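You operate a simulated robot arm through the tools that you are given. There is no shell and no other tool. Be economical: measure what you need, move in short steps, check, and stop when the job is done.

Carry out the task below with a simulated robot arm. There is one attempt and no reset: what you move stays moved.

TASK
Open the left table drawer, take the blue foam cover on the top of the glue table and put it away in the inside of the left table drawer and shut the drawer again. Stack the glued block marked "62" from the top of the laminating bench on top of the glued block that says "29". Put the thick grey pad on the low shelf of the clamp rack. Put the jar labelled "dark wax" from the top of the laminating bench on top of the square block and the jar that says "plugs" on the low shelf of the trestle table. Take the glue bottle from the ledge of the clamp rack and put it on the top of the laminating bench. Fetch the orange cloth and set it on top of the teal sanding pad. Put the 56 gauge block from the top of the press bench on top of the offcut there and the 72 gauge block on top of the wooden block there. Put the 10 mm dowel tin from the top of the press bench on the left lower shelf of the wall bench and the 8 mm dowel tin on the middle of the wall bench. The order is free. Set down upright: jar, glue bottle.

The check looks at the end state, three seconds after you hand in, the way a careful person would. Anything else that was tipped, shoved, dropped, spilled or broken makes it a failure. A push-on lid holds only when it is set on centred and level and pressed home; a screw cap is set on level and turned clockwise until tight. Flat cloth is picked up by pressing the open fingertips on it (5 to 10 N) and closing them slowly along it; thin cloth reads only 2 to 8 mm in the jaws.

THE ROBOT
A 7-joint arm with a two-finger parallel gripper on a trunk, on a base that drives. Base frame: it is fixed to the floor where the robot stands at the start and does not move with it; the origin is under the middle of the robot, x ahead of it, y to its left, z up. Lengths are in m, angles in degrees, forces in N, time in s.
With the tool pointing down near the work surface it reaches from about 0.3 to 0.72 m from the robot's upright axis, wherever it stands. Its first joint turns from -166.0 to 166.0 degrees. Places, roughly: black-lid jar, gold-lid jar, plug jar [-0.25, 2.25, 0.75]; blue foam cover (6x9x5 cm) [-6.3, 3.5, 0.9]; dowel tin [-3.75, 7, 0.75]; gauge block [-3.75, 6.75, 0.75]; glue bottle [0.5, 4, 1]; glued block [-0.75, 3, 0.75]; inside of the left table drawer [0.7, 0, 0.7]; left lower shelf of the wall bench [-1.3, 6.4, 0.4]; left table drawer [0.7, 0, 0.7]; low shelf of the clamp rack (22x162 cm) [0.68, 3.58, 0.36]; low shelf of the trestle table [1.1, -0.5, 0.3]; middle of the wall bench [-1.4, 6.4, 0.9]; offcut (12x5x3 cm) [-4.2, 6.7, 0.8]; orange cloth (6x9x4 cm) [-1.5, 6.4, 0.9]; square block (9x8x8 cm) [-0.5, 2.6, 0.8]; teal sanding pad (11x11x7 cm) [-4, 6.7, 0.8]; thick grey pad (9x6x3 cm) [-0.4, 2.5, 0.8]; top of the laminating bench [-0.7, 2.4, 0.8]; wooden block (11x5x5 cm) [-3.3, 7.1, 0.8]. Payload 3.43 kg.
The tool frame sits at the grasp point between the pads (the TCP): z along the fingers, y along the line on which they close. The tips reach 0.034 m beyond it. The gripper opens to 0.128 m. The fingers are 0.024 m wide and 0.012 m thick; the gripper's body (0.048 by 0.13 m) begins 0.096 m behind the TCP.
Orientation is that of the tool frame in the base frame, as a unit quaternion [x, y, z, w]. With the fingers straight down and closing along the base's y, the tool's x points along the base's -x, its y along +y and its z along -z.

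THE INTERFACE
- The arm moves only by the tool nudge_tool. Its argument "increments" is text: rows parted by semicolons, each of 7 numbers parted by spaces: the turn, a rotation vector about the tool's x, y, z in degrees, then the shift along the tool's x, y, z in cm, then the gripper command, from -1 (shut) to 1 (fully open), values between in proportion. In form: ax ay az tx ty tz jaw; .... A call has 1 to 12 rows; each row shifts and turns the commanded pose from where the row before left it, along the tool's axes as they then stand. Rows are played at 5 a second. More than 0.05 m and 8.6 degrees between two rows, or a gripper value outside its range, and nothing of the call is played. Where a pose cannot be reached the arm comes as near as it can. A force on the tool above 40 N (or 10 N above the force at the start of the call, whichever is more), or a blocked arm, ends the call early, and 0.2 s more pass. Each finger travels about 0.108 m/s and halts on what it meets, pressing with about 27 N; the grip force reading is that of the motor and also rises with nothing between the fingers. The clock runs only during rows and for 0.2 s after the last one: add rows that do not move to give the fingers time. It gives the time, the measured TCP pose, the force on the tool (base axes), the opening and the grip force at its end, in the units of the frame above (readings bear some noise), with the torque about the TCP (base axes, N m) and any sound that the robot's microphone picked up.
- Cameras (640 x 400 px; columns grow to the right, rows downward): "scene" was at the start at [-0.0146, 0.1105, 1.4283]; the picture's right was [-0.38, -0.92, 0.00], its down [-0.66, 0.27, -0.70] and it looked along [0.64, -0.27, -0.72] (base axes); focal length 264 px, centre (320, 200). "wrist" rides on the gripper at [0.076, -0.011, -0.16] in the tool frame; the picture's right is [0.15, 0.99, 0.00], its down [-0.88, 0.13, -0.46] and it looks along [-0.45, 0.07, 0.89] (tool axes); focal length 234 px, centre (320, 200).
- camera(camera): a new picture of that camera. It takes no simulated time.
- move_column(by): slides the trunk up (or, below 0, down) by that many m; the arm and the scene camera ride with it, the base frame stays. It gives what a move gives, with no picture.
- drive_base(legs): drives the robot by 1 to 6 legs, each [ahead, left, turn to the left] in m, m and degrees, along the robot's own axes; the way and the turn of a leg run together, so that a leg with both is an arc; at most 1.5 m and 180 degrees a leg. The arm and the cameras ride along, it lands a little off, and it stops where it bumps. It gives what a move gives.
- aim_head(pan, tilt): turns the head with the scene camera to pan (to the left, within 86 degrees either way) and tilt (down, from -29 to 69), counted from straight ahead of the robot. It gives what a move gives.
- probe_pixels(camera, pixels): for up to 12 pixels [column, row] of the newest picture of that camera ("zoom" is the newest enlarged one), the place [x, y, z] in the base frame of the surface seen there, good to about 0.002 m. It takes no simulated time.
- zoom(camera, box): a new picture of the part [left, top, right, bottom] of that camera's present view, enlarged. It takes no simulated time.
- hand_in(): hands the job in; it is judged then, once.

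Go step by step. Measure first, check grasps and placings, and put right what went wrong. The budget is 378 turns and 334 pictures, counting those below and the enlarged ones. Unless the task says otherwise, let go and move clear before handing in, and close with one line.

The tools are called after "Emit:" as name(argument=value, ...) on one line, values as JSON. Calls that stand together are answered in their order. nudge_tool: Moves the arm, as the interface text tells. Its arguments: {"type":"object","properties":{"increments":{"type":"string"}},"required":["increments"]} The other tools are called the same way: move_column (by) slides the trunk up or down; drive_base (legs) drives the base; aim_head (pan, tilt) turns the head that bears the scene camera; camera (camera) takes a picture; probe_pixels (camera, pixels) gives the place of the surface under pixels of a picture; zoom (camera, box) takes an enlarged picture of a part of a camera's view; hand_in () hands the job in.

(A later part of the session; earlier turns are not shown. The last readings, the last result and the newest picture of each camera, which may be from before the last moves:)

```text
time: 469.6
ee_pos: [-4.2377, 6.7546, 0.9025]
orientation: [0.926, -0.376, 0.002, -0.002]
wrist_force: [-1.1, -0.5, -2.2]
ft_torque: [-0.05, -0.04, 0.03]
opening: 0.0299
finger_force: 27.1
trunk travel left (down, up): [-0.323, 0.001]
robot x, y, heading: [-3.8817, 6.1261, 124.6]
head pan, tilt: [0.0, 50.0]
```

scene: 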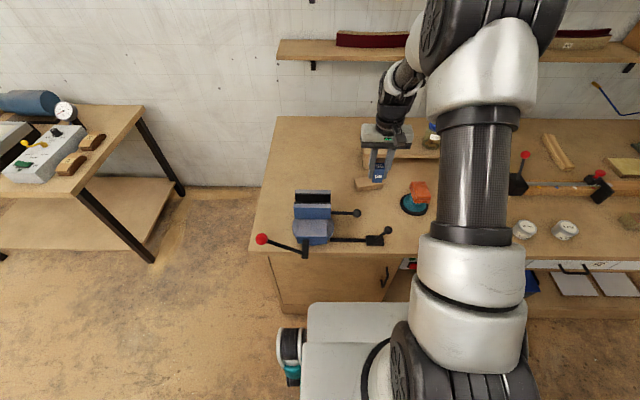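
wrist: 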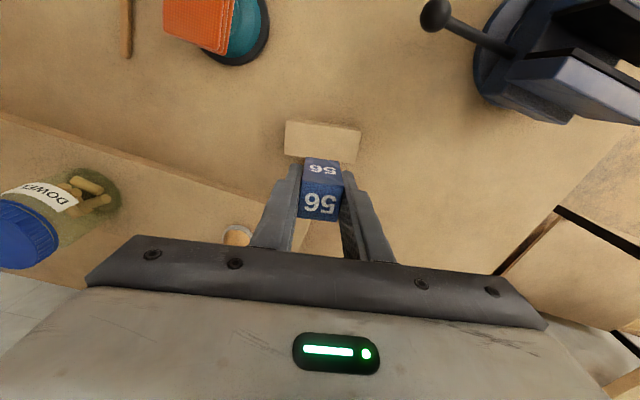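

Emit:
nudge_tool(increments="0 0 0 3.37 0.8 0 -0.8; 0 0 0 0 0 2.6 -0.8; 0 0 0 0 0 0 -0.8")

Emit:
nudge_tool(increments="0 0 0 0 0 0.2 -0.8; 0 0 0 0 0 0.1 -0.8; 0 0 0 0 0 0 -0.8")

Emit:
nudge_tool(increments="0 0 0 0 0 0.15 -0.8; 0 0 0 0 0 0 -0.8")

```text
time: 470.4
ee_pos: [-4.2373, 6.7517, 0.878]
orientation: [0.926, -0.378, 0.001, -0.002]
wrist_force: [-0.2, -0.1, -1.4]
ft_torque: [-0.02, 0.02, 0.02]
opening: 0.0297
finger_force: 26.9
out of reach, approached as far as the arm can: row 1
trunk travel left (down, up): [-0.323, 0.001]
robot x, y, heading: [-3.8804, 6.1228, 124.5]
head pan, tilt: [0.0, 50.0]
```

```text
time: 471.2
ee_pos: [-4.2367, 6.7525, 0.8751]
orientation: [0.927, -0.376, 0.002, -0.002]
wrist_force: [0.2, 0.1, -1.0]
ft_torque: [-0.02, 0.01, 0.03]
opening: 0.03
finger_force: 26.9
trunk travel left (down, up): [-0.323, 0.001]
robot x, y, heading: [-3.8782, 6.1257, 124.7]
head pan, tilt: [0.0, 50.0]
```

```text
time: 471.8
ee_pos: [-4.2359, 6.7536, 0.8758]
orientation: [0.926, -0.377, 0.001, -0.003]
wrist_force: [-0.7, 0.0, -0.1]
ft_torque: [0.0, 0.01, 0.01]
opening: 0.0296
finger_force: 27.0
trunk travel left (down, up): [-0.323, 0.001]
robot x, y, heading: [-3.8812, 6.1267, 124.6]
head pan, tilt: [0.0, 50.0]
```

Row was refused as unreachable, so it's 3 cm too far. Raise, then pull back toward the robot.

Emit:
nudge_tool(increments="0 0 0 0 0 -3 -0.8; 0 0 0 0 0 0 -0.8")

Emit:
nudge_tool(increments="0 0 0 1.6 0.4 0 -0.8; 0 0 0 1.6 0.4 0 -0.8; 0 0 0 0 0 0 -0.8")

```text
time: 472.4
ee_pos: [-4.2369, 6.7541, 0.9026]
orientation: [0.926, -0.377, 0.002, -0.002]
wrist_force: [0.0, -0.6, -1.2]
ft_torque: [0.03, 0.04, 0.01]
opening: 0.0296
finger_force: 26.9
trunk travel left (down, up): [-0.323, 0.001]
robot x, y, heading: [-3.878, 6.1252, 124.7]
head pan, tilt: [0.0, 50.0]
```

```text
time: 473.2
ee_pos: [-4.2188, 6.726, 0.9038]
orientation: [0.926, -0.377, 0.002, -0.003]
wrist_force: [0.1, -0.4, -0.9]
ft_torque: [-0.01, 0.02, -0.03]
opening: 0.0295
finger_force: 26.9
trunk travel left (down, up): [-0.323, 0.001]
robot x, y, heading: [-3.8826, 6.1277, 124.4]
head pan, tilt: [0.0, 50.0]
```

Centred now. Lower to contact.

Emit:
nudge_tool(increments="0 0 0 0 0 2.6 -0.8; 0 0 0 0 0 0.3 -0.8; 0 0 0 0 0 0 -0.8")

Emit:
nudge_tool(increments="0 0 0 0 0 0.2 -0.8; 0 0 0 0 0 0 -0.8")

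Emit:
nudge_tool(increments="0 0 0 0 0 0.15 -0.8; 0 0 0 0 0 0 -0.8")

```text
time: 474.0
ee_pos: [-4.2193, 6.726, 0.8744]
orientation: [0.926, -0.377, 0.002, -0.003]
wrist_force: [-0.3, 0.1, -0.8]
ft_torque: [0.01, 0.03, 0.01]
opening: 0.0295
finger_force: 27.3
trunk travel left (down, up): [-0.323, 0.001]
robot x, y, heading: [-3.8792, 6.1246, 124.6]
head pan, tilt: [0.0, 50.0]
```

```text
time: 474.6
ee_pos: [-4.2205, 6.7269, 0.8715]
orientation: [0.926, -0.377, 0.003, -0.003]
wrist_force: [-0.4, 0.6, 0.2]
ft_torque: [-0.01, 0.04, 0.02]
opening: 0.0298
finger_force: 26.6
trunk travel left (down, up): [-0.323, 0.001]
robot x, y, heading: [-3.8828, 6.1269, 124.3]
head pan, tilt: [0.0, 50.0]
```

```text
time: 475.2
ee_pos: [-4.2196, 6.725, 0.8719]
orientation: [0.926, -0.377, 0.001, -0.003]
wrist_force: [0.7, -1.1, 8.3]
ft_torque: [-0.1, 0.14, 0.06]
opening: 0.0298
finger_force: 27.4
trunk travel left (down, up): [-0.323, 0.001]
robot x, y, heading: [-3.8833, 6.1234, 124.5]
head pan, tilt: [0.0, 50.0]
```

Contact. Release and rise.

Emit:
nudge_tool(increments="0 0 0 0 0 0 -0.5; 0 0 0 0 0 0 -0.2; 0 0 0 0 0 0 -0.2; 0 0 0 0 0 -4 -0.2; 0 0 0 0 0 -4 -0.2; 0 0 0 0 0 -4 -0.2; 0 0 0 4 0 -2 -0.2; 0 0 0 4 0 -2 -0.2; 0 0 0 4 0 0 -0.2; 0 0 0 4 0 0 -0.2; 0 0 0 0 0 0 -0.2")

Emit:
zoom(camera="scene", box=[310, 130, 450, 220])

```text
time: 477.6
ee_pos: [-4.105, 6.6121, 1.0315]
orientation: [0.926, -0.377, 0.002, -0.002]
wrist_force: [0.1, 0.9, -0.9]
ft_torque: [-0.02, 0.03, -0.04]
opening: 0.0512
finger_force: 0.0
trunk travel left (down, up): [-0.323, 0.001]
robot x, y, heading: [-3.8793, 6.1262, 124.7]
head pan, tilt: [0.0, 50.0]
```

```text
4.44 times, centred on (380, 175) of scene
```

zoom: 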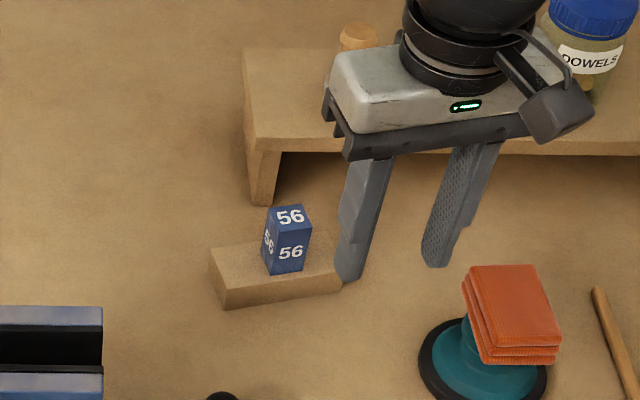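

56 stands on the offcut. Next the 10 mm tin: drive right and set up a pitched grasp.

Emit:
drive_base(legs=[[-0.16, -0.56, 0]])

Emit:
nudge_tool(increments="0 0 6.2 0 0 0 0.2; 0 0 6.2 0 0 0 0.2; 0 -7.5 0 0 0 0 0.2; 0 -7.5 0 0 0 0 0.2; 0 -7.5 0 0 0 0 0.2; 0 -7.5 0 0 0 0 0.2; 0 -7.5 0 0 0 0 0.2; 0 -7.5 0 0 0 0 0.2; 0 0 0 0 0 0 0.2")

Emit:
camera(camera="wrist")

Emit:
camera(camera="scene")

```text
time: 483.4
ee_pos: [-3.5577, 6.7933, 1.0314]
orientation: [0.926, -0.378, 0.002, -0.002]
wrist_force: [-0.3, -0.7, -0.3]
ft_torque: [-0.03, -0.03, 0.02]
opening: 0.0513
finger_force: 0.2
trunk travel left (down, up): [-0.323, 0.001]
robot x, y, heading: [-3.332, 6.3058, 124.3]
head pan, tilt: [0.0, 50.0]
```

```text
time: 485.4
ee_pos: [-3.5581, 6.7944, 1.0301]
orientation: [0.814, -0.438, -0.335, -0.184]
wrist_force: [0.2, 0.9, -0.3]
ft_torque: [-0.02, 0.02, -0.03]
opening: 0.0768
finger_force: 0.0
trunk travel left (down, up): [-0.323, 0.001]
robot x, y, heading: [-3.3342, 6.306, 124.6]
head pan, tilt: [0.0, 50.0]
```

```text
175 pictures are left
```

wrist: 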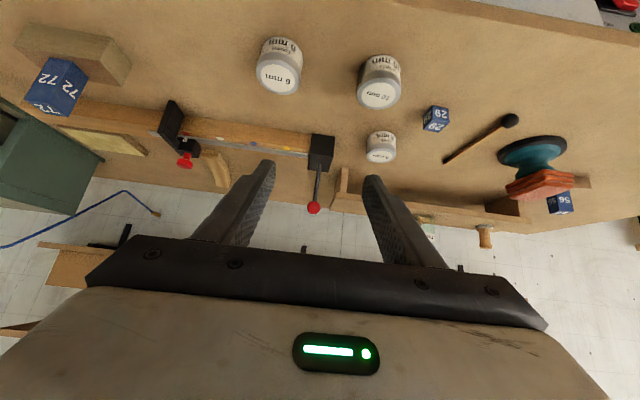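

```text
174 pictures are left
```

scene: 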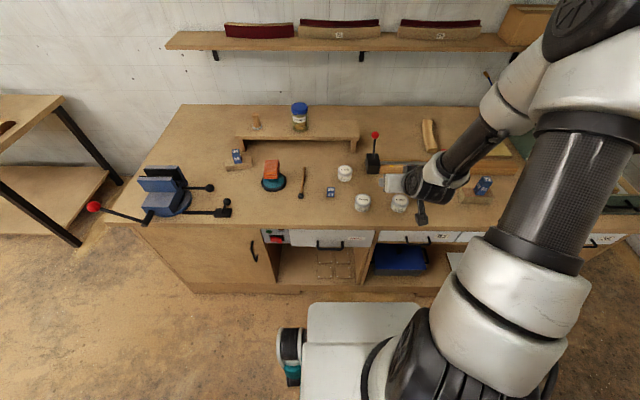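

Lower to a pre-grasp 10 cm before the 10 mm tin.

Emit:
nudge_tool(increments="0 0 0 3.17 1.74 2.84 0.25; 0 0 0 3.17 1.74 2.84 0.25; 0 0 0 3.17 1.74 2.84 0.25; 0 0 0 3.17 1.74 2.84 0.25; 0 0 0 0 0 0 0.25")

Emit:
camera(camera="wrist")

```text
time: 486.6
ee_pos: [-3.6114, 6.7477, 0.8609]
orientation: [0.813, -0.438, -0.336, -0.184]
wrist_force: [0.7, 1.1, 0.3]
ft_torque: [0.0, -0.02, -0.03]
opening: 0.08
finger_force: 0.1
trunk travel left (down, up): [-0.323, 0.001]
robot x, y, heading: [-3.3321, 6.3059, 124.5]
head pan, tilt: [0.0, 50.0]
```

```text
173 pictures are left
```

wrist: 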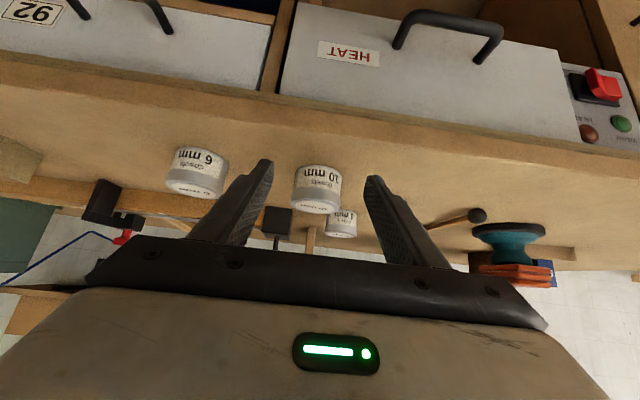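

Tin centred (317 vs 319). Lower 2.2 cm, advance and close.

Emit:
nudge_tool(increments="0 0 0 1.55 0 1.56 0.25; 0 0 0 -2.3 0 2.3 0.25; 0 0 0 -2.3 0 2.3 0.25; 0 0 0 -2.3 0 2.3 0.25; 0 0 0 0 0 0 0.25; 0 0 0 0 0 0 -0.2; 0 0 0 0 0 0 -0.4; 0 0 0 0 0 0 -0.4; 0 0 0 0 0 0 -0.4")

Emit:
camera(camera="wrist")

```text
time: 488.6
ee_pos: [-3.6641, 6.8308, 0.8386]
orientation: [0.814, -0.438, -0.335, -0.185]
wrist_force: [-0.1, -0.1, 0.7]
ft_torque: [-0.03, -0.04, 0.04]
opening: 0.0587
finger_force: 26.6
trunk travel left (down, up): [-0.323, 0.001]
robot x, y, heading: [-3.3313, 6.3039, 124.7]
head pan, tilt: [0.0, 50.0]
```

```text
172 pictures are left
```

wrist: 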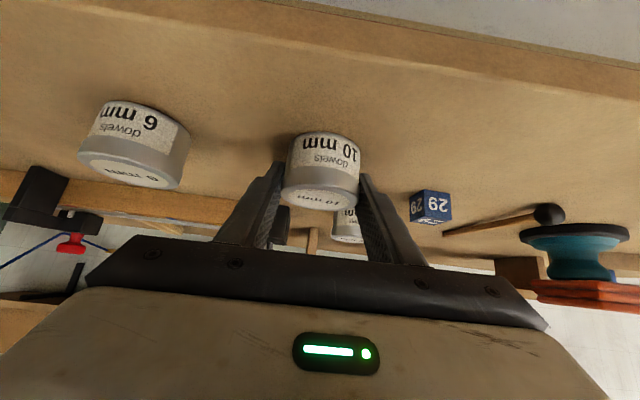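

10 mm tin held (59 mm). Lift, retract, and drive back to the wall bench.

Emit:
nudge_tool(increments="0 0 0 -2.82 0 -2.84 -0.4; 0 0 0 -2.82 0 -2.84 -0.4; 0 0 0 -2.82 0 -2.84 -0.4; 0 0 0 -2.82 0 -2.84 -0.4; 0 0 0 2.84 0 -2.82 -0.4; 0 0 0 2.84 0 -2.82 -0.4; 0 0 0 2.84 0 -2.82 -0.4; 0 0 0 2.84 0 -2.82 -0.4; 0 0 0 0 0 0 -0.4")

Emit:
drive_base(legs=[[-0.211, -0.74, 0], [-0.73, -0.214, 0], [0, 0, -91]])

Emit:
aim_head(pan=10, tilt=50)

Emit:
camera(camera="scene")

```text
time: 490.6
ee_pos: [-3.576, 6.6939, 0.9981]
orientation: [0.813, -0.438, -0.336, -0.184]
wrist_force: [-0.2, 0.0, -0.7]
ft_torque: [0.03, -0.02, -0.06]
opening: 0.0587
finger_force: 27.2
trunk travel left (down, up): [-0.323, 0.001]
robot x, y, heading: [-3.3353, 6.3043, 124.7]
head pan, tilt: [0.0, 50.0]
```

```text
time: 505.9
ee_pos: [-1.6179, 6.3052, 0.9981]
orientation: [-0.258, 0.887, 0.103, 0.368]
wrist_force: [0.4, 0.9, -1.2]
ft_torque: [0.01, 0.01, -0.01]
opening: 0.0587
finger_force: 27.1
trunk travel left (down, up): [-0.323, 0.001]
robot x, y, heading: [-2.0126, 6.0688, 33.6]
head pan, tilt: [0.0, 50.0]
```

```text
time: 506.6
ee_pos: [-1.617, 6.3075, 0.9969]
orientation: [-0.257, 0.888, 0.103, 0.368]
wrist_force: [-0.1, 0.7, -0.7]
ft_torque: [0.01, 0.0, 0.0]
opening: 0.0588
finger_force: 26.9
trunk travel left (down, up): [-0.323, 0.001]
robot x, y, heading: [-2.012, 6.071, 33.5]
head pan, tilt: [10.0, 50.0]
```

```text
171 pictures are left
```

scene: 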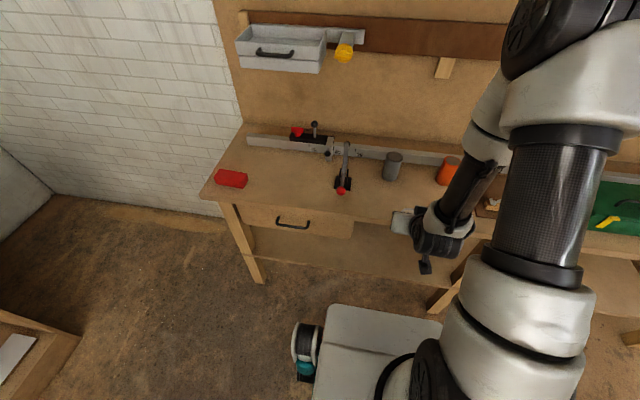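

Probe the lower shelf's front region, then retract and lower the trunk.

Emit:
probe_pixels(camera="scene", pixels=[[350, 262], [350, 250], [380, 262], [380, 275], [300, 255], [400, 280], [350, 270], [405, 200], [390, 240]])

Emit:
nudge_tool(increments="0 0 0 2.84 0 -2.82 -0.4; 0 0 0 2.84 0 -2.82 -0.4; 0 0 0 1.42 0 -1.41 -0.4; 0 0 0 0 0 0 -0.4")

Emit:
move_column(by=-0.32)

```text
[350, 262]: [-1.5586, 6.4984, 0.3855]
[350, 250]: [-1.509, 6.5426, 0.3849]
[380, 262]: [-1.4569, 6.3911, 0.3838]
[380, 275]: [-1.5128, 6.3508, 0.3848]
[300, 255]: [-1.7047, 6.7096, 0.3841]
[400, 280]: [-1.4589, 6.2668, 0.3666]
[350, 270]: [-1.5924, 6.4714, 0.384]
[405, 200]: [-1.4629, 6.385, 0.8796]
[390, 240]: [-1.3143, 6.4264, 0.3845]
```

```text
time: 507.6
ee_pos: [-1.627, 6.2929, 0.9648]
orientation: [-0.256, 0.888, 0.102, 0.368]
wrist_force: [-0.4, -0.7, -1.5]
ft_torque: [-0.01, 0.0, 0.01]
opening: 0.0585
finger_force: 27.3
out of reach, approached as far as the arm can: row 1, 2, 3
trunk travel left (down, up): [-0.323, 0.001]
robot x, y, heading: [-2.0115, 6.0688, 33.1]
head pan, tilt: [10.0, 50.0]
```

```text
time: 510.7
ee_pos: [-1.6288, 6.2936, 0.6451]
orientation: [-0.256, 0.888, 0.103, 0.368]
wrist_force: [-0.3, 0.7, -0.8]
ft_torque: [0.02, 0.02, 0.02]
opening: 0.0586
finger_force: 27.6
trunk travel left (down, up): [-0.003, 0.321]
robot x, y, heading: [-2.011, 6.0708, 33.3]
head pan, tilt: [10.0, 50.0]
```

Shelf front is 3 cm behind the bench edge. Lower, then reach in to (-1.446,6.421).

Emit:
nudge_tool(increments="0 0 0 3.08 0 3.1 -0.4; 0 0 0 3.08 0 3.1 -0.4; 0 0 0 3.08 0 3.1 -0.4; 0 0 0 3.08 0 3.1 -0.4; 0 0 0 0 0 0 -0.4")

Emit:
nudge_tool(increments="0 0 0 -3.15 0.2 3.13 -0.4; 0 0 0 -3.15 0.2 3.13 -0.4; 0 0 0 -3.15 0.2 3.13 -0.4; 0 0 0 -3.15 0.2 3.13 -0.4; 0 0 0 -3.15 0.2 3.13 -0.4; 0 0 0 0 0 0 -0.4")

Emit:
camera(camera="wrist")

Emit:
camera(camera="scene")

```text
time: 511.9
ee_pos: [-1.6272, 6.2936, 0.4702]
orientation: [-0.257, 0.888, 0.103, 0.368]
wrist_force: [-0.6, -0.9, -0.8]
ft_torque: [0.0, 0.01, 0.01]
opening: 0.0587
finger_force: 27.1
trunk travel left (down, up): [-0.003, 0.321]
robot x, y, heading: [-2.0122, 6.0687, 33.4]
head pan, tilt: [10.0, 50.0]
```

```text
time: 513.3
ee_pos: [-1.4447, 6.4205, 0.4709]
orientation: [-0.258, 0.887, 0.103, 0.368]
wrist_force: [-0.2, 0.2, -0.6]
ft_torque: [0.03, 0.0, 0.01]
opening: 0.0587
finger_force: 26.6
trunk travel left (down, up): [-0.003, 0.321]
robot x, y, heading: [-2.012, 6.0734, 33.5]
head pan, tilt: [10.0, 50.0]
```

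```text
170 pictures are left
```

wrist: 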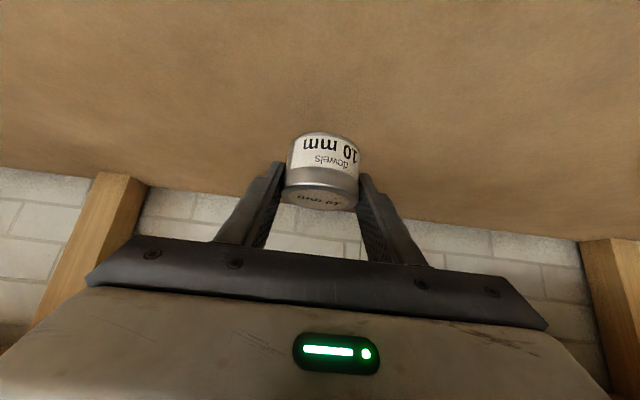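

```text
169 pictures are left
```

scene: 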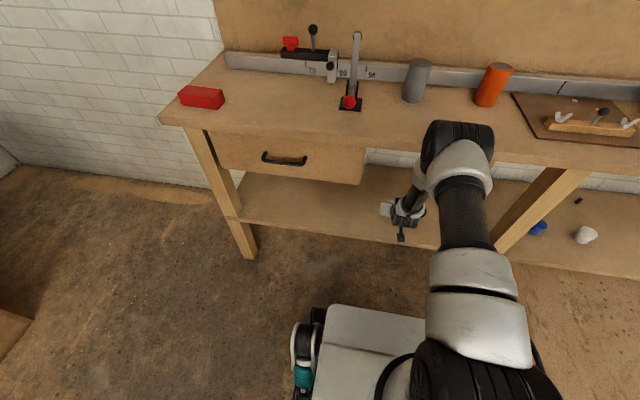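

Over the empty shelf. Lower to contact.

Emit:
nudge_tool(increments="0 0 0 1.48 0 1.49 -0.4; 0 0 0 1.48 0 1.49 -0.4; 0 0 0 0 0 0 -0.4")

Emit:
nudge_tool(increments="0 0 0 0.14 0 0.14 -0.4; 0 0 0 0.1 0 0.1 -0.4; 0 0 0 0 0 0 -0.4")

Emit:
nudge_tool(increments="0 0 0 0.1 0 0.1 -0.4; 0 0 0 0 0 0 -0.4")

```text
time: 514.1
ee_pos: [-1.4461, 6.4197, 0.4278]
orientation: [-0.257, 0.888, 0.103, 0.367]
wrist_force: [-0.3, -0.2, -1.5]
ft_torque: [-0.01, 0.02, 0.0]
opening: 0.0587
finger_force: 27.6
trunk travel left (down, up): [-0.003, 0.321]
robot x, y, heading: [-2.012, 6.0703, 33.4]
head pan, tilt: [10.0, 50.0]
```

```text
time: 514.9
ee_pos: [-1.4454, 6.421, 0.4258]
orientation: [-0.257, 0.888, 0.103, 0.368]
wrist_force: [-0.4, 0.2, -1.2]
ft_torque: [0.0, -0.02, 0.01]
opening: 0.0585
finger_force: 27.5
trunk travel left (down, up): [-0.003, 0.321]
robot x, y, heading: [-2.0131, 6.0709, 33.3]
head pan, tilt: [10.0, 50.0]
```

```text
time: 515.5
ee_pos: [-1.4442, 6.4198, 0.4234]
orientation: [-0.257, 0.888, 0.102, 0.368]
wrist_force: [-0.8, -0.1, -0.3]
ft_torque: [0.01, -0.04, 0.02]
opening: 0.0585
finger_force: 27.2
trunk travel left (down, up): [-0.003, 0.321]
robot x, y, heading: [-2.0125, 6.0733, 33.5]
head pan, tilt: [10.0, 50.0]
```

Emit:
nudge_tool(increments="0 0 0 0.1 0 0.1 -0.4; 0 0 0 0 0 0 -0.4")

```text
time: 516.1
ee_pos: [-1.4448, 6.4206, 0.4225]
orientation: [-0.257, 0.888, 0.103, 0.368]
wrist_force: [-0.7, -0.5, 4.3]
ft_torque: [-0.13, 0.08, 0.02]
opening: 0.0588
finger_force: 26.7
trunk travel left (down, up): [-0.003, 0.321]
robot x, y, heading: [-2.0133, 6.0704, 33.5]
head pan, tilt: [10.0, 50.0]
```

Contact. Release and back out along the fingers.

Emit:
nudge_tool(increments="0 0 0 0 0 0 -0.1; 0 0 0 0 0 0 0.2; 0 0 0 0 0 0 0.2; 0 0 0 0 0 -3 0.2; 0 0 0 0 0 -4 0.2; 0 0 0 2 0 -4 0.2; 0 0 0 2.84 0 -2.82 0.2; 0 0 0 2.84 0 -2.82 0.2; 0 0 0 2.84 0 -2.82 0.2; 0 0 0 0 0 0 0.2")

Emit:
camera(camera="wrist")

```text
time: 518.3
ee_pos: [-1.6235, 6.3068, 0.4852]
orientation: [-0.256, 0.888, 0.102, 0.368]
wrist_force: [-0.5, -0.3, 0.4]
ft_torque: [0.01, -0.03, 0.0]
opening: 0.0767
finger_force: 0.0
trunk travel left (down, up): [-0.003, 0.321]
robot x, y, heading: [-2.0081, 6.0691, 33.2]
head pan, tilt: [10.0, 50.0]
```

```text
168 pictures are left
```

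wrist: 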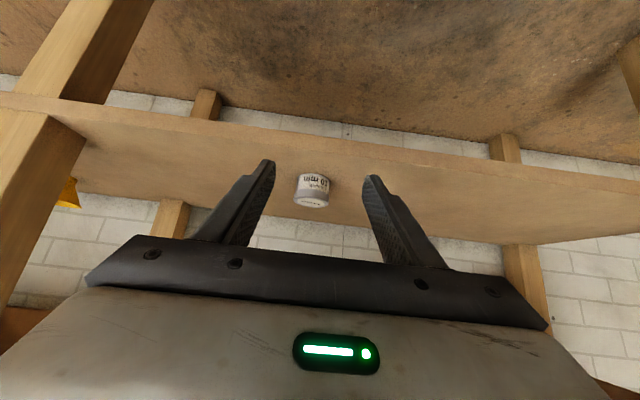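

Tin stands on the shelf. Back off, raise, straighten the tool and return for the 8 mm tin.

Emit:
drive_base(legs=[[-0.15, 0, 0]])

Emit:
move_column(by=0.32)

Emit:
nudge_tool(increments="0 7.5 0 -3 0 -3 0.2; 0 7.5 0 -3 0 -3 0.2; 0 7.5 0 -3 0 -3 0.2; 0 7.5 0 0 0 -3 0.2; 0 7.5 0 0 0 -3 0.2; 0 7.5 0 0 0 -3 0.2; 0 0 0 0 0 -4 0.2; 0 0 0 0 0 0 0.2")

Emit:
drive_base(legs=[[0, 0, 91], [0.728, 0.065, 0], [0.377, 0.789, 0]])

Emit:
aim_head(pan=0, tilt=50)

Emit:
camera(camera="wrist")

Emit:
camera(camera="scene")

```text
time: 519.7
ee_pos: [-1.7484, 6.2256, 0.4873]
orientation: [-0.257, 0.888, 0.104, 0.368]
wrist_force: [0.0, -0.7, -0.6]
ft_torque: [0.01, -0.01, 0.0]
opening: 0.0769
finger_force: 0.1
trunk travel left (down, up): [-0.003, 0.321]
robot x, y, heading: [-2.1329, 5.9917, 33.4]
head pan, tilt: [10.0, 50.0]
```

```text
time: 522.9
ee_pos: [-1.7476, 6.2256, 0.8054]
orientation: [-0.258, 0.888, 0.104, 0.367]
wrist_force: [0.0, 0.3, 0.4]
ft_torque: [-0.02, 0.02, 0.01]
opening: 0.0769
finger_force: 0.0
trunk travel left (down, up): [-0.323, 0.001]
robot x, y, heading: [-2.1358, 5.9882, 33.3]
head pan, tilt: [10.0, 50.0]
```

```text
time: 524.7
ee_pos: [-1.7539, 6.2222, 1.0588]
orientation: [-0.278, 0.96, -0.004, 0.0]
wrist_force: [-0.7, -0.2, -0.2]
ft_torque: [-0.01, -0.01, -0.01]
opening: 0.0767
finger_force: 0.0
trunk travel left (down, up): [-0.323, 0.001]
robot x, y, heading: [-2.1366, 5.9887, 33.6]
head pan, tilt: [10.0, 50.0]
```

```text
time: 540.2
ee_pos: [-3.7187, 6.7847, 1.0585]
orientation: [0.883, -0.469, 0.002, -0.003]
wrist_force: [-0.6, 0.0, 0.4]
ft_torque: [0.01, -0.01, 0.04]
opening: 0.077
finger_force: 0.1
trunk travel left (down, up): [-0.323, 0.001]
robot x, y, heading: [-3.4687, 6.4117, 125.5]
head pan, tilt: [10.0, 50.0]
```

```text
time: 540.9
ee_pos: [-3.7173, 6.7852, 1.059]
orientation: [0.883, -0.469, 0.002, -0.002]
wrist_force: [0.1, -0.7, -0.3]
ft_torque: [-0.01, 0.01, -0.04]
opening: 0.0769
finger_force: 0.0
trunk travel left (down, up): [-0.323, 0.001]
robot x, y, heading: [-3.473, 6.4139, 125.6]
head pan, tilt: [0.0, 50.0]
```

```text
167 pictures are left
```

wrist: 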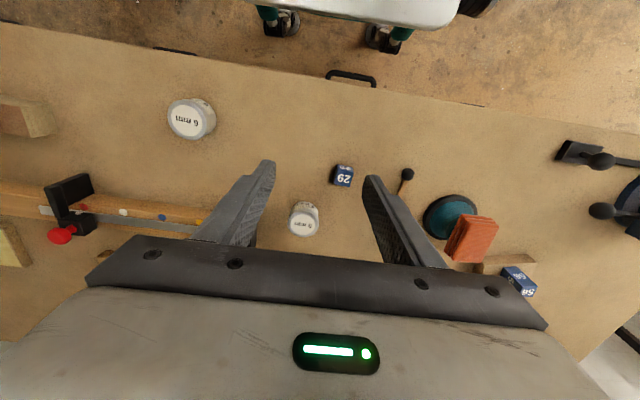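

```text
166 pictures are left
```

scene: 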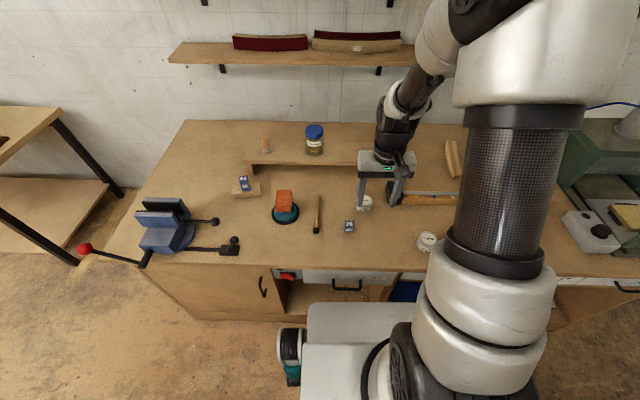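

8 mm tin at wrist (304,222). Probe its lid.

Emit:
probe_pixels(camera="wrist", pixels=[[304, 222], [292, 222], [316, 222], [304, 212], [304, 233]])

```text
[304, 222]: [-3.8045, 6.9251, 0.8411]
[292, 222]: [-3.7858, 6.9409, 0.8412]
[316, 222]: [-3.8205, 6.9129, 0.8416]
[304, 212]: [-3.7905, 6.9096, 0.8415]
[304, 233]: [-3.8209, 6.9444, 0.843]
```

Emit:
nudge_tool(increments="0 0 0 -4.15 -0.19 0 0.25; 0 0 0 -4.15 -0.19 0 0.25; 0 0 0 -4.15 -0.19 0 0.25; 0 0 0 -4.15 -0.19 0 0.25; 0 0 0 0 0 4 0.25; 0 0 0 0 0 4 0.25; 0 0 0 0 0 4 0.25; 0 0 0 0 0 0 0.25")

Emit:
camera(camera="wrist")

```text
time: 542.7
ee_pos: [-3.8036, 6.9273, 0.9364]
orientation: [0.883, -0.469, 0.003, -0.002]
wrist_force: [0.3, -1.0, 0.0]
ft_torque: [-0.01, -0.02, -0.03]
opening: 0.0799
finger_force: 0.1
trunk travel left (down, up): [-0.323, 0.001]
robot x, y, heading: [-3.4724, 6.4104, 125.5]
head pan, tilt: [0.0, 50.0]
```

```text
165 pictures are left
```

wrist: 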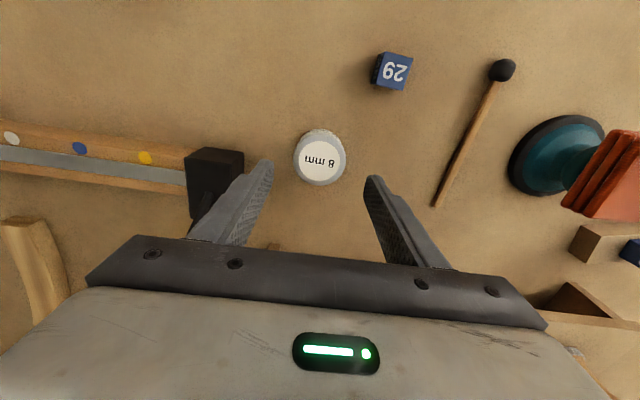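

Emit:
nudge_tool(increments="0 0 0 0 0 4 0.25; 0 0 0 0 0 4 0.25; 0 0 0 0 0 1.7 0.25; 0 0 0 0 0 0 0; 0 0 0 0 0 0 -0.4; 0 0 0 0 0 0 -0.4; 0 0 0 0 0 0 -0.4")

Emit:
camera(camera="wrist")

```text
time: 544.3
ee_pos: [-3.8021, 6.9292, 0.8401]
orientation: [0.883, -0.469, 0.003, -0.002]
wrist_force: [-0.2, 0.0, 0.0]
ft_torque: [0.03, 0.0, -0.03]
opening: 0.059
finger_force: 27.3
trunk travel left (down, up): [-0.323, 0.001]
robot x, y, heading: [-3.4659, 6.4115, 125.4]
head pan, tilt: [0.0, 50.0]
```

```text
164 pictures are left
```

wrist: 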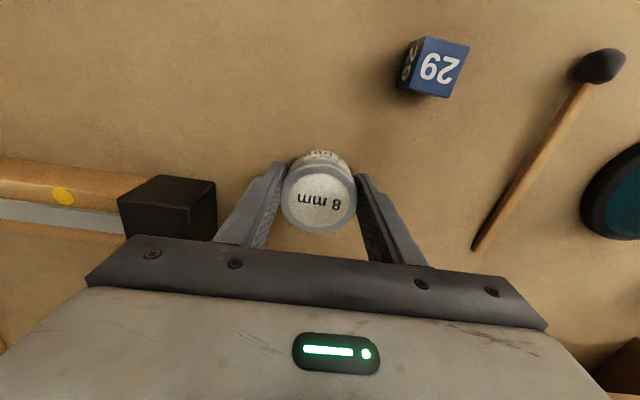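

8 mm tin held (59 mm). Lift, retract, and drive to the wall bench.

Emit:
nudge_tool(increments="0 0 0 0 0 -4.5 -0.4; 0 0 0 0 0 -4.5 -0.4; 0 0 0 0 0 -4.5 -0.4; 0 0 0 0 0 -4.5 -0.4; 0 0 0 0 0 -3 -0.4; 0 0 0 4.2 0 0 -0.4; 0 0 0 4.2 0 0 -0.4; 0 0 0 4.2 0 0 -0.4; 0 0 0 4.2 0 0 -0.4; 0 0 0 0 0 0 -0.4")

Emit:
drive_base(legs=[[-0.377, -0.789, 0], [-0.734, -0.201, 0], [0, 0, -92]])

Emit:
aim_head(pan=0, tilt=45)

Emit:
camera(camera="scene")

Emit:
camera(camera="wrist")

```text
time: 546.5
ee_pos: [-3.711, 6.7865, 1.0514]
orientation: [0.883, -0.469, 0.003, -0.003]
wrist_force: [-0.6, -1.4, -1.0]
ft_torque: [0.03, -0.02, -0.02]
opening: 0.0592
finger_force: 26.8
trunk travel left (down, up): [-0.323, 0.001]
robot x, y, heading: [-3.4713, 6.4122, 125.5]
head pan, tilt: [0.0, 50.0]
```

```text
time: 562.2
ee_pos: [-1.643, 6.3056, 1.0511]
orientation: [-0.279, 0.96, -0.004, 0.0]
wrist_force: [-0.1, 0.1, -1.8]
ft_torque: [0.01, 0.02, 0.01]
opening: 0.0589
finger_force: 27.4
trunk travel left (down, up): [-0.323, 0.001]
robot x, y, heading: [-2.0256, 6.0755, 33.6]
head pan, tilt: [0.0, 50.0]
```

```text
time: 562.9
ee_pos: [-1.6435, 6.3065, 1.0508]
orientation: [-0.28, 0.96, -0.003, 0.0]
wrist_force: [0.1, 0.1, -0.6]
ft_torque: [0.0, 0.02, 0.02]
opening: 0.0589
finger_force: 26.4
trunk travel left (down, up): [-0.323, 0.001]
robot x, y, heading: [-2.0288, 6.0777, 33.6]
head pan, tilt: [0.0, 45.0]
```

```text
163 pictures are left
```

scene: 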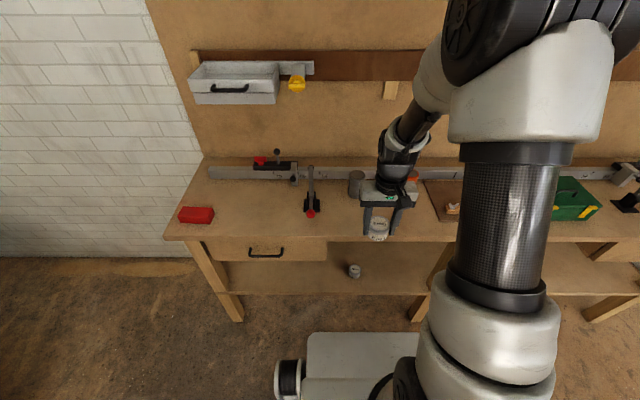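

```text
162 pictures are left
```

wrist: 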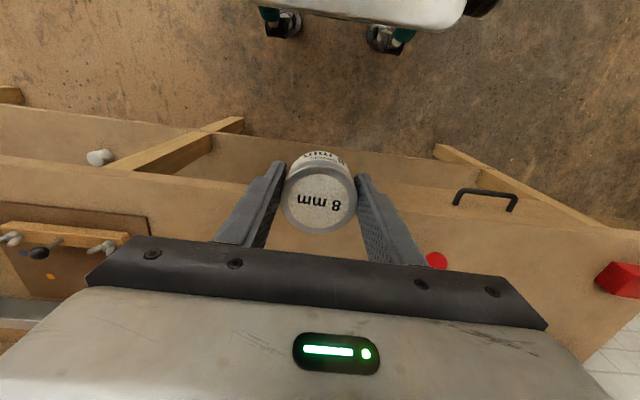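

10 mm tin sits on the lower shelf. Move the 8 mm tin to (-1.397,6.346) on the top.

Emit:
nudge_tool(increments="0 0 0 -3.82 -1.65 0 -0.4; 0 0 0 -3.82 -1.65 0 -0.4; 0 0 0 -3.82 -1.65 0 -0.4; 0 0 0 -3.82 -1.65 0 -0.4; 0 0 0 -3.82 -1.65 0 -0.4; 0 0 0 -3.82 -1.65 0 -0.4; 0 0 0 0 0 4 -0.4; 0 0 0 0 0 4 -0.4; 0 0 0 0 0 0 -0.4")

Emit:
camera(camera="wrist")

Emit:
zoom(camera="scene", box=[330, 150, 480, 250])

```text
time: 564.9
ee_pos: [-1.3952, 6.3424, 0.9701]
orientation: [-0.281, 0.96, -0.003, 0.0]
wrist_force: [-0.3, -0.9, -0.1]
ft_torque: [0.01, 0.0, 0.03]
opening: 0.059
finger_force: 27.0
trunk travel left (down, up): [-0.323, 0.001]
robot x, y, heading: [-2.0312, 6.0759, 33.9]
head pan, tilt: [0.0, 45.0]
```

```text
161 pictures are left
```

wrist: 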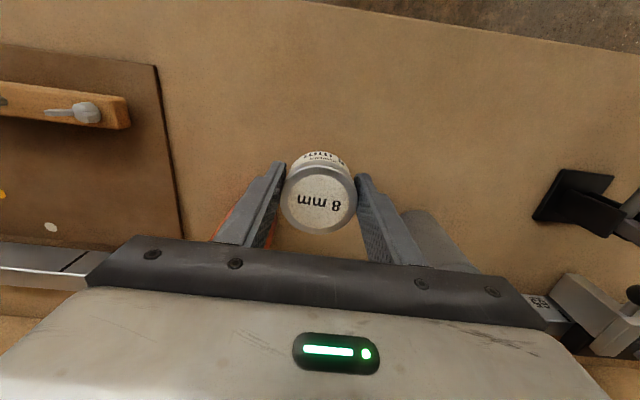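

```text
4.00 times, centred on (405, 200) of scene
```

zoom: 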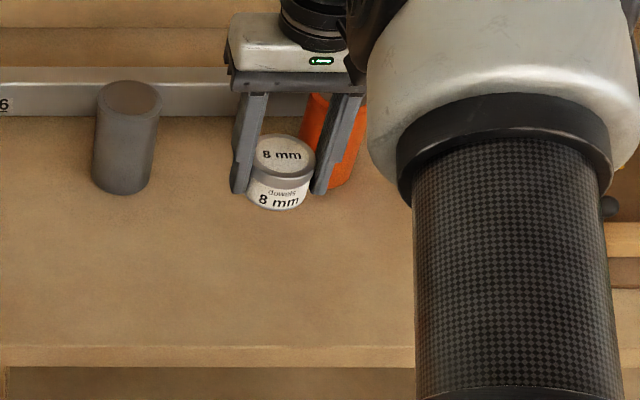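

Emit:
probe_pixels(camera="wrist", pixels=[[268, 237], [230, 225], [440, 240], [425, 215]])

Emit:
probe_pixels(camera="zoom", pixels=[[310, 115], [340, 180], [355, 160], [325, 95], [128, 95]])

```text
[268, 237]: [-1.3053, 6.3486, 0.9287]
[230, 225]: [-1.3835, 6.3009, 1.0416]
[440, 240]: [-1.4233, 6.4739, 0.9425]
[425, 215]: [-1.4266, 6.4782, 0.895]
```

```text
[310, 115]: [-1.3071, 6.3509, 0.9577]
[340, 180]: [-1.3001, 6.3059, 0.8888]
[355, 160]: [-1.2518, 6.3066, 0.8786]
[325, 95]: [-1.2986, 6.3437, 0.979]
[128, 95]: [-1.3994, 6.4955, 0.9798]
```

Clear of both cans. Lower to contact.

Emit:
nudge_tool(increments="0 0 0 0 0 3 -0.4; 0 0 0 0 0 1.7 -0.4; 0 0 0 0 0 0 -0.4")

Emit:
nudge_tool(increments="0 0 0 0 0 0.2 -0.4; 0 0 0 0 0 0.15 -0.4; 0 0 0 0 0 0 -0.4")

Emit:
nudge_tool(increments="0 0 0 0 0 0.15 -0.4; 0 0 0 0 0 0 -0.4")

```text
time: 565.7
ee_pos: [-1.3963, 6.343, 0.9231]
orientation: [-0.279, 0.96, -0.003, 0.0]
wrist_force: [0.3, 0.0, -1.3]
ft_torque: [-0.01, -0.01, 0.01]
opening: 0.0588
finger_force: 27.3
trunk travel left (down, up): [-0.323, 0.001]
robot x, y, heading: [-2.0233, 6.0773, 33.7]
head pan, tilt: [0.0, 45.0]
```

```text
time: 566.5
ee_pos: [-1.3977, 6.3424, 0.9204]
orientation: [-0.28, 0.96, -0.004, -0.001]
wrist_force: [-0.8, -0.5, -1.0]
ft_torque: [-0.02, 0.02, 0.03]
opening: 0.059
finger_force: 26.8
trunk travel left (down, up): [-0.323, 0.001]
robot x, y, heading: [-2.024, 6.0774, 33.9]
head pan, tilt: [0.0, 45.0]
```

```text
time: 567.1
ee_pos: [-1.3968, 6.3441, 0.9215]
orientation: [-0.28, 0.96, -0.003, 0.001]
wrist_force: [-2.0, 0.6, 5.6]
ft_torque: [-0.14, -0.05, -0.07]
opening: 0.059
finger_force: 27.4
trunk travel left (down, up): [-0.323, 0.001]
robot x, y, heading: [-2.0259, 6.078, 33.7]
head pan, tilt: [0.0, 45.0]
```

Contact. Release and rise.

Emit:
nudge_tool(increments="0 0 0 0 0 0 -0.05; 0 0 0 0 0 0 0.2; 0 0 0 0 0 0 0.2; 0 0 0 0 0 -4 0.2; 0 0 0 0 0 -4 0.2; 0 0 0 0 0 -4 0.2; 0 0 0 4.5 0 -2 0.2; 0 0 0 4.5 0 0 0.2; 0 0 0 4.5 0 0 0.2; 0 0 0 4.5 0 0 0.2; 0 0 0 0 0 0 0.2")

Emit:
zoom(camera="scene", box=[150, 140, 640, 330])

```text
time: 569.5
ee_pos: [-1.5497, 6.2479, 1.0581]
orientation: [-0.28, 0.96, -0.004, 0.0]
wrist_force: [0.9, -0.3, 0.3]
ft_torque: [-0.02, 0.02, 0.02]
opening: 0.0769
finger_force: 0.1
trunk travel left (down, up): [-0.323, 0.001]
robot x, y, heading: [-2.0244, 6.0772, 33.8]
head pan, tilt: [0.0, 45.0]
```

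```text
1.31 times, centred on (395, 235) of scene
```

zoom: 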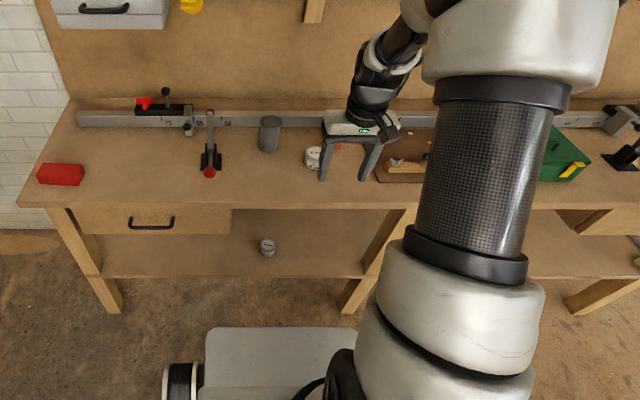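

Tin placed. To be sure about "middle", look at the bench's full extent to the right.

Emit:
aim_head(pan=-50, tilt=35)

Emit:
camera(camera="scene")

```text
time: 570.6
ee_pos: [-1.5487, 6.2485, 1.059]
orientation: [-0.281, 0.96, -0.003, 0.0]
wrist_force: [-1.0, 0.0, 0.7]
ft_torque: [-0.02, 0.0, 0.02]
opening: 0.077
finger_force: 0.0
trunk travel left (down, up): [-0.323, 0.001]
robot x, y, heading: [-2.0254, 6.0752, 33.7]
head pan, tilt: [-50.0, 35.0]
```

```text
158 pictures are left
```

scene: 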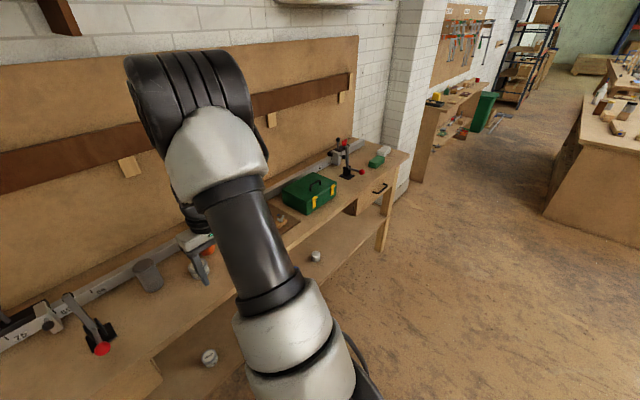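

Emit:
probe_pixels(camera="scene", pixels=[[405, 152], [392, 187], [383, 245], [385, 150], [312, 200], [315, 256], [195, 268]])

Emit:
zoom(camera="scene", box=[120, 130, 420, 320])

```text
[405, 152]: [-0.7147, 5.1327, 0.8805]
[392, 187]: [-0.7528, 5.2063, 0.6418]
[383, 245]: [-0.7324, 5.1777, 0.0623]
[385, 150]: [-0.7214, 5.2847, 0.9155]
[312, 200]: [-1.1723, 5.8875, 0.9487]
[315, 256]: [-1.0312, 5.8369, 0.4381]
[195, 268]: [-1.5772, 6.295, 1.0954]
```

```text
2.11 times, centred on (270, 225) of scene
```

zoom: 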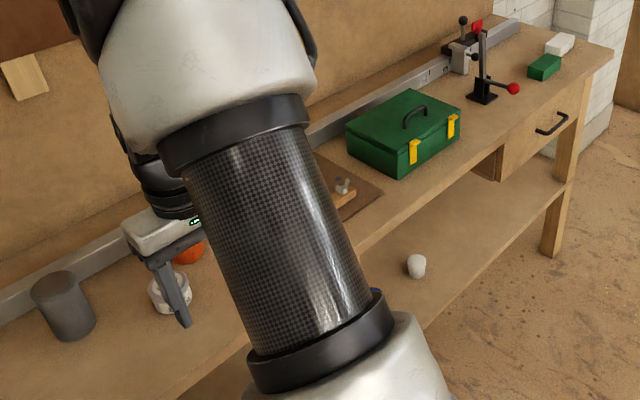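

Bench spans ±1.08 m about its middle leg; the tin is at the listed middle spot. Now head for the glue table: turn and drive left along the press-bench aisle.

Emit:
drive_base(legs=[[0, 0, 91], [0.84, 0.2, 0], [0, 1.45, 0], [0, 0.6, 0]])

Emit:
aim_head(pan=75, tilt=20)

Emit:
camera(camera="scene")

```text
time: 598.6
ee_pos: [-4.5228, 5.9655, 1.0588]
orientation: [0.88, -0.475, 0.001, -0.003]
wrist_force: [-0.2, 0.0, -0.9]
ft_torque: [0.03, 0.01, -0.01]
opening: 0.0769
finger_force: 0.1
trunk travel left (down, up): [-0.323, 0.001]
robot x, y, heading: [-4.3459, 5.487, 124.6]
head pan, tilt: [-50.0, 35.0]
```

```text
time: 600.7
ee_pos: [-4.5234, 5.9657, 1.0596]
orientation: [0.88, -0.475, 0.003, -0.003]
wrist_force: [-0.5, 0.2, -0.6]
ft_torque: [-0.03, 0.0, 0.01]
opening: 0.0766
finger_force: 0.1
trunk travel left (down, up): [-0.323, 0.001]
robot x, y, heading: [-4.345, 5.4921, 124.8]
head pan, tilt: [75.0, 20.0]
```

```text
156 pictures are left
```

scene: 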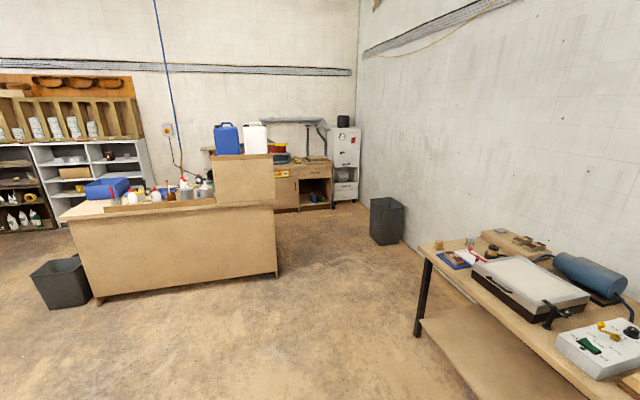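

Emit:
probe_pixels(camera="scene", pixels=[[75, 213], [272, 200], [275, 275], [100, 300], [65, 212], [215, 205], [60, 280], [385, 235], [300, 200], [420, 290], [130, 195], [215, 160]])

Emit:
zoom(camera="scene", box=[30, 100, 350, 320])

```text
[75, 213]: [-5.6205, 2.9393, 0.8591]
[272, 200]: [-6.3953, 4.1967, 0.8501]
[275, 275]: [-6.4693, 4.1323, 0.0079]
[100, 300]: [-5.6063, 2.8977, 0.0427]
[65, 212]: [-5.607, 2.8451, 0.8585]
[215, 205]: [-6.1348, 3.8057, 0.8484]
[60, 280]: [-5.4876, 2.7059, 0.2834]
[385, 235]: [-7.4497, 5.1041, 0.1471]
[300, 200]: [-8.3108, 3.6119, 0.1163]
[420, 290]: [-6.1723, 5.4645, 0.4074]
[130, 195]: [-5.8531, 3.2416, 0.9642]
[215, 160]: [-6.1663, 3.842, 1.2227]
```

```text
1.82 times, centred on (190, 210) of scene
```

zoom: 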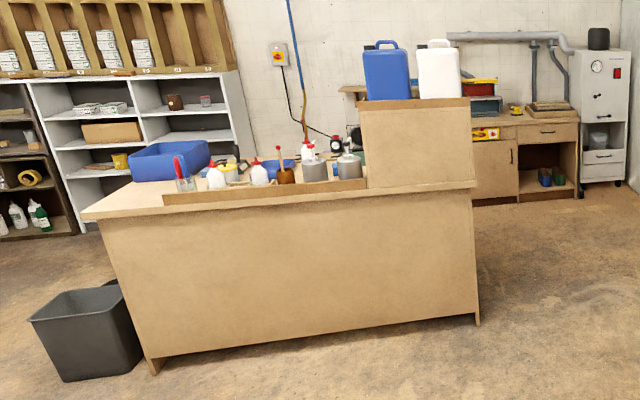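

Bottles line this side; the cover lies 30 cm in. Turn to face the way around the glue table's left end.

Emit:
drive_base(legs=[[0, 0, 130]])

Emit:
aim_head(pan=0, tilt=20)

Emit:
camera(camera="scene")

```text
time: 606.6
ee_pos: [-4.5914, 5.0475, 1.0589]
orientation: [0.801, 0.599, -0.002, -0.004]
wrist_force: [0.8, -0.5, -0.4]
ft_torque: [0.0, 0.03, -0.03]
opening: 0.0769
finger_force: 0.0
trunk travel left (down, up): [-0.323, 0.001]
robot x, y, heading: [-4.3426, 5.4886, -105.4]
head pan, tilt: [75.0, 20.0]
```

```text
time: 608.1
ee_pos: [-4.5918, 5.0482, 1.0585]
orientation: [0.801, 0.599, -0.002, -0.003]
wrist_force: [-0.2, 0.5, -0.2]
ft_torque: [-0.03, -0.03, 0.0]
opening: 0.0769
finger_force: 0.1
trunk travel left (down, up): [-0.323, 0.001]
robot x, y, heading: [-4.3423, 5.4918, -105.1]
head pan, tilt: [0.0, 20.0]
```

```text
154 pictures are left
```

scene: 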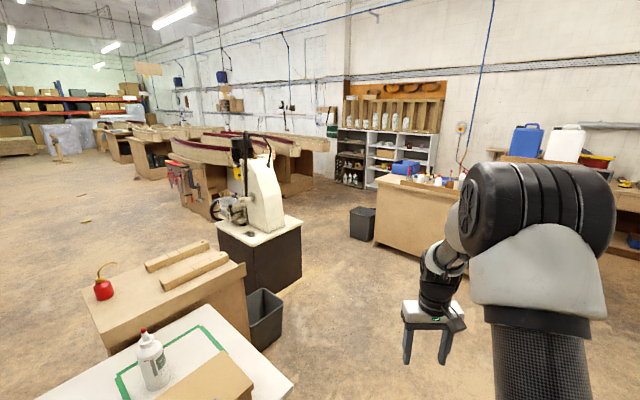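

Emit:
probe_pixels(camera="scene", pixels=[[300, 272], [282, 330], [362, 240], [375, 235], [330, 260], [310, 200], [345, 225], [330, 190]])

```text
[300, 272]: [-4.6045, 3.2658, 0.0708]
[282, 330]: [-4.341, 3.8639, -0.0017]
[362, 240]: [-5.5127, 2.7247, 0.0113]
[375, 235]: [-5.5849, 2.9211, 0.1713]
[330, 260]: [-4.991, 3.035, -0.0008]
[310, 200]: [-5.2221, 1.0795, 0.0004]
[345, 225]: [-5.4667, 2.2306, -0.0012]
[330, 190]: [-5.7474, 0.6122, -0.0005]
```

Go first to stand off the near side and look at the tabletop.

Emit:
drive_base(legs=[[0.87, -0.26, 0], [0.87, -0.26, 0], [0, 0, -44]])

Emit:
aim_head(pan=5, tilt=35)

Emit:
camera(camera="scene")

```text
time: 619.3
ee_pos: [-5.7905, 3.8072, 1.0589]
orientation: [0.967, 0.253, 0.0, -0.003]
wrist_force: [-0.5, -0.1, 0.4]
ft_torque: [-0.03, -0.03, 0.02]
opening: 0.0768
finger_force: 0.1
trunk travel left (down, up): [-0.323, 0.001]
robot x, y, heading: [-5.3017, 3.9524, -149.5]
head pan, tilt: [0.0, 20.0]
```

```text
time: 620.1
ee_pos: [-5.7907, 3.8062, 1.0588]
orientation: [0.968, 0.253, -0.001, -0.003]
wrist_force: [0.3, 0.0, -0.3]
ft_torque: [-0.02, -0.02, 0.02]
opening: 0.0767
finger_force: 0.2
trunk travel left (down, up): [-0.323, 0.001]
robot x, y, heading: [-5.3032, 3.9527, -149.5]
head pan, tilt: [5.0, 35.0]
```

```text
153 pictures are left
```

scene: 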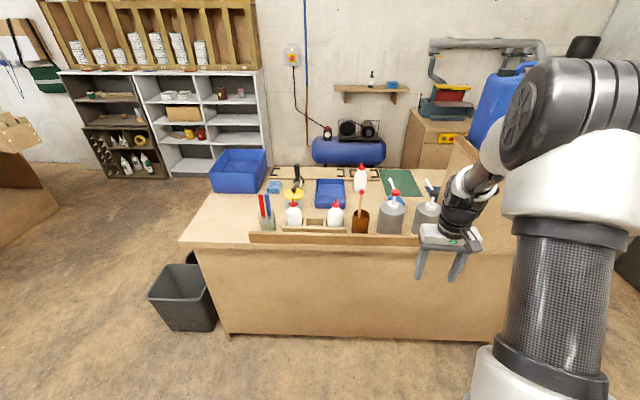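

Emit:
zoom(camera="scene", box=[190, 140, 450, 260])

Emit:
probe_pixels(camera="scene", pixels=[[274, 187], [400, 180], [330, 192], [300, 232], [360, 180], [295, 170], [235, 215], [240, 180], [360, 215], [395, 215]])

```text
2.46 times, centred on (320, 200) of scene
```

zoom: 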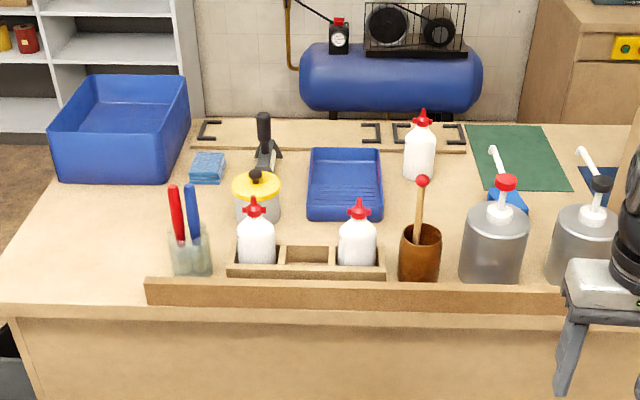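

```text
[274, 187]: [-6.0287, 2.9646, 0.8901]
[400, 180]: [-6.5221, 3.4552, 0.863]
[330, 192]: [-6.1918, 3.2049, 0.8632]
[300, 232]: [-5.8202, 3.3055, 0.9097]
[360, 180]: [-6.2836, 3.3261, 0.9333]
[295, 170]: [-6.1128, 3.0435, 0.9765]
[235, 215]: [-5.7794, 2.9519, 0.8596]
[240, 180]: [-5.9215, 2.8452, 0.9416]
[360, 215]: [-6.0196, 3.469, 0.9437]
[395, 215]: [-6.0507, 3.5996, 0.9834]
```

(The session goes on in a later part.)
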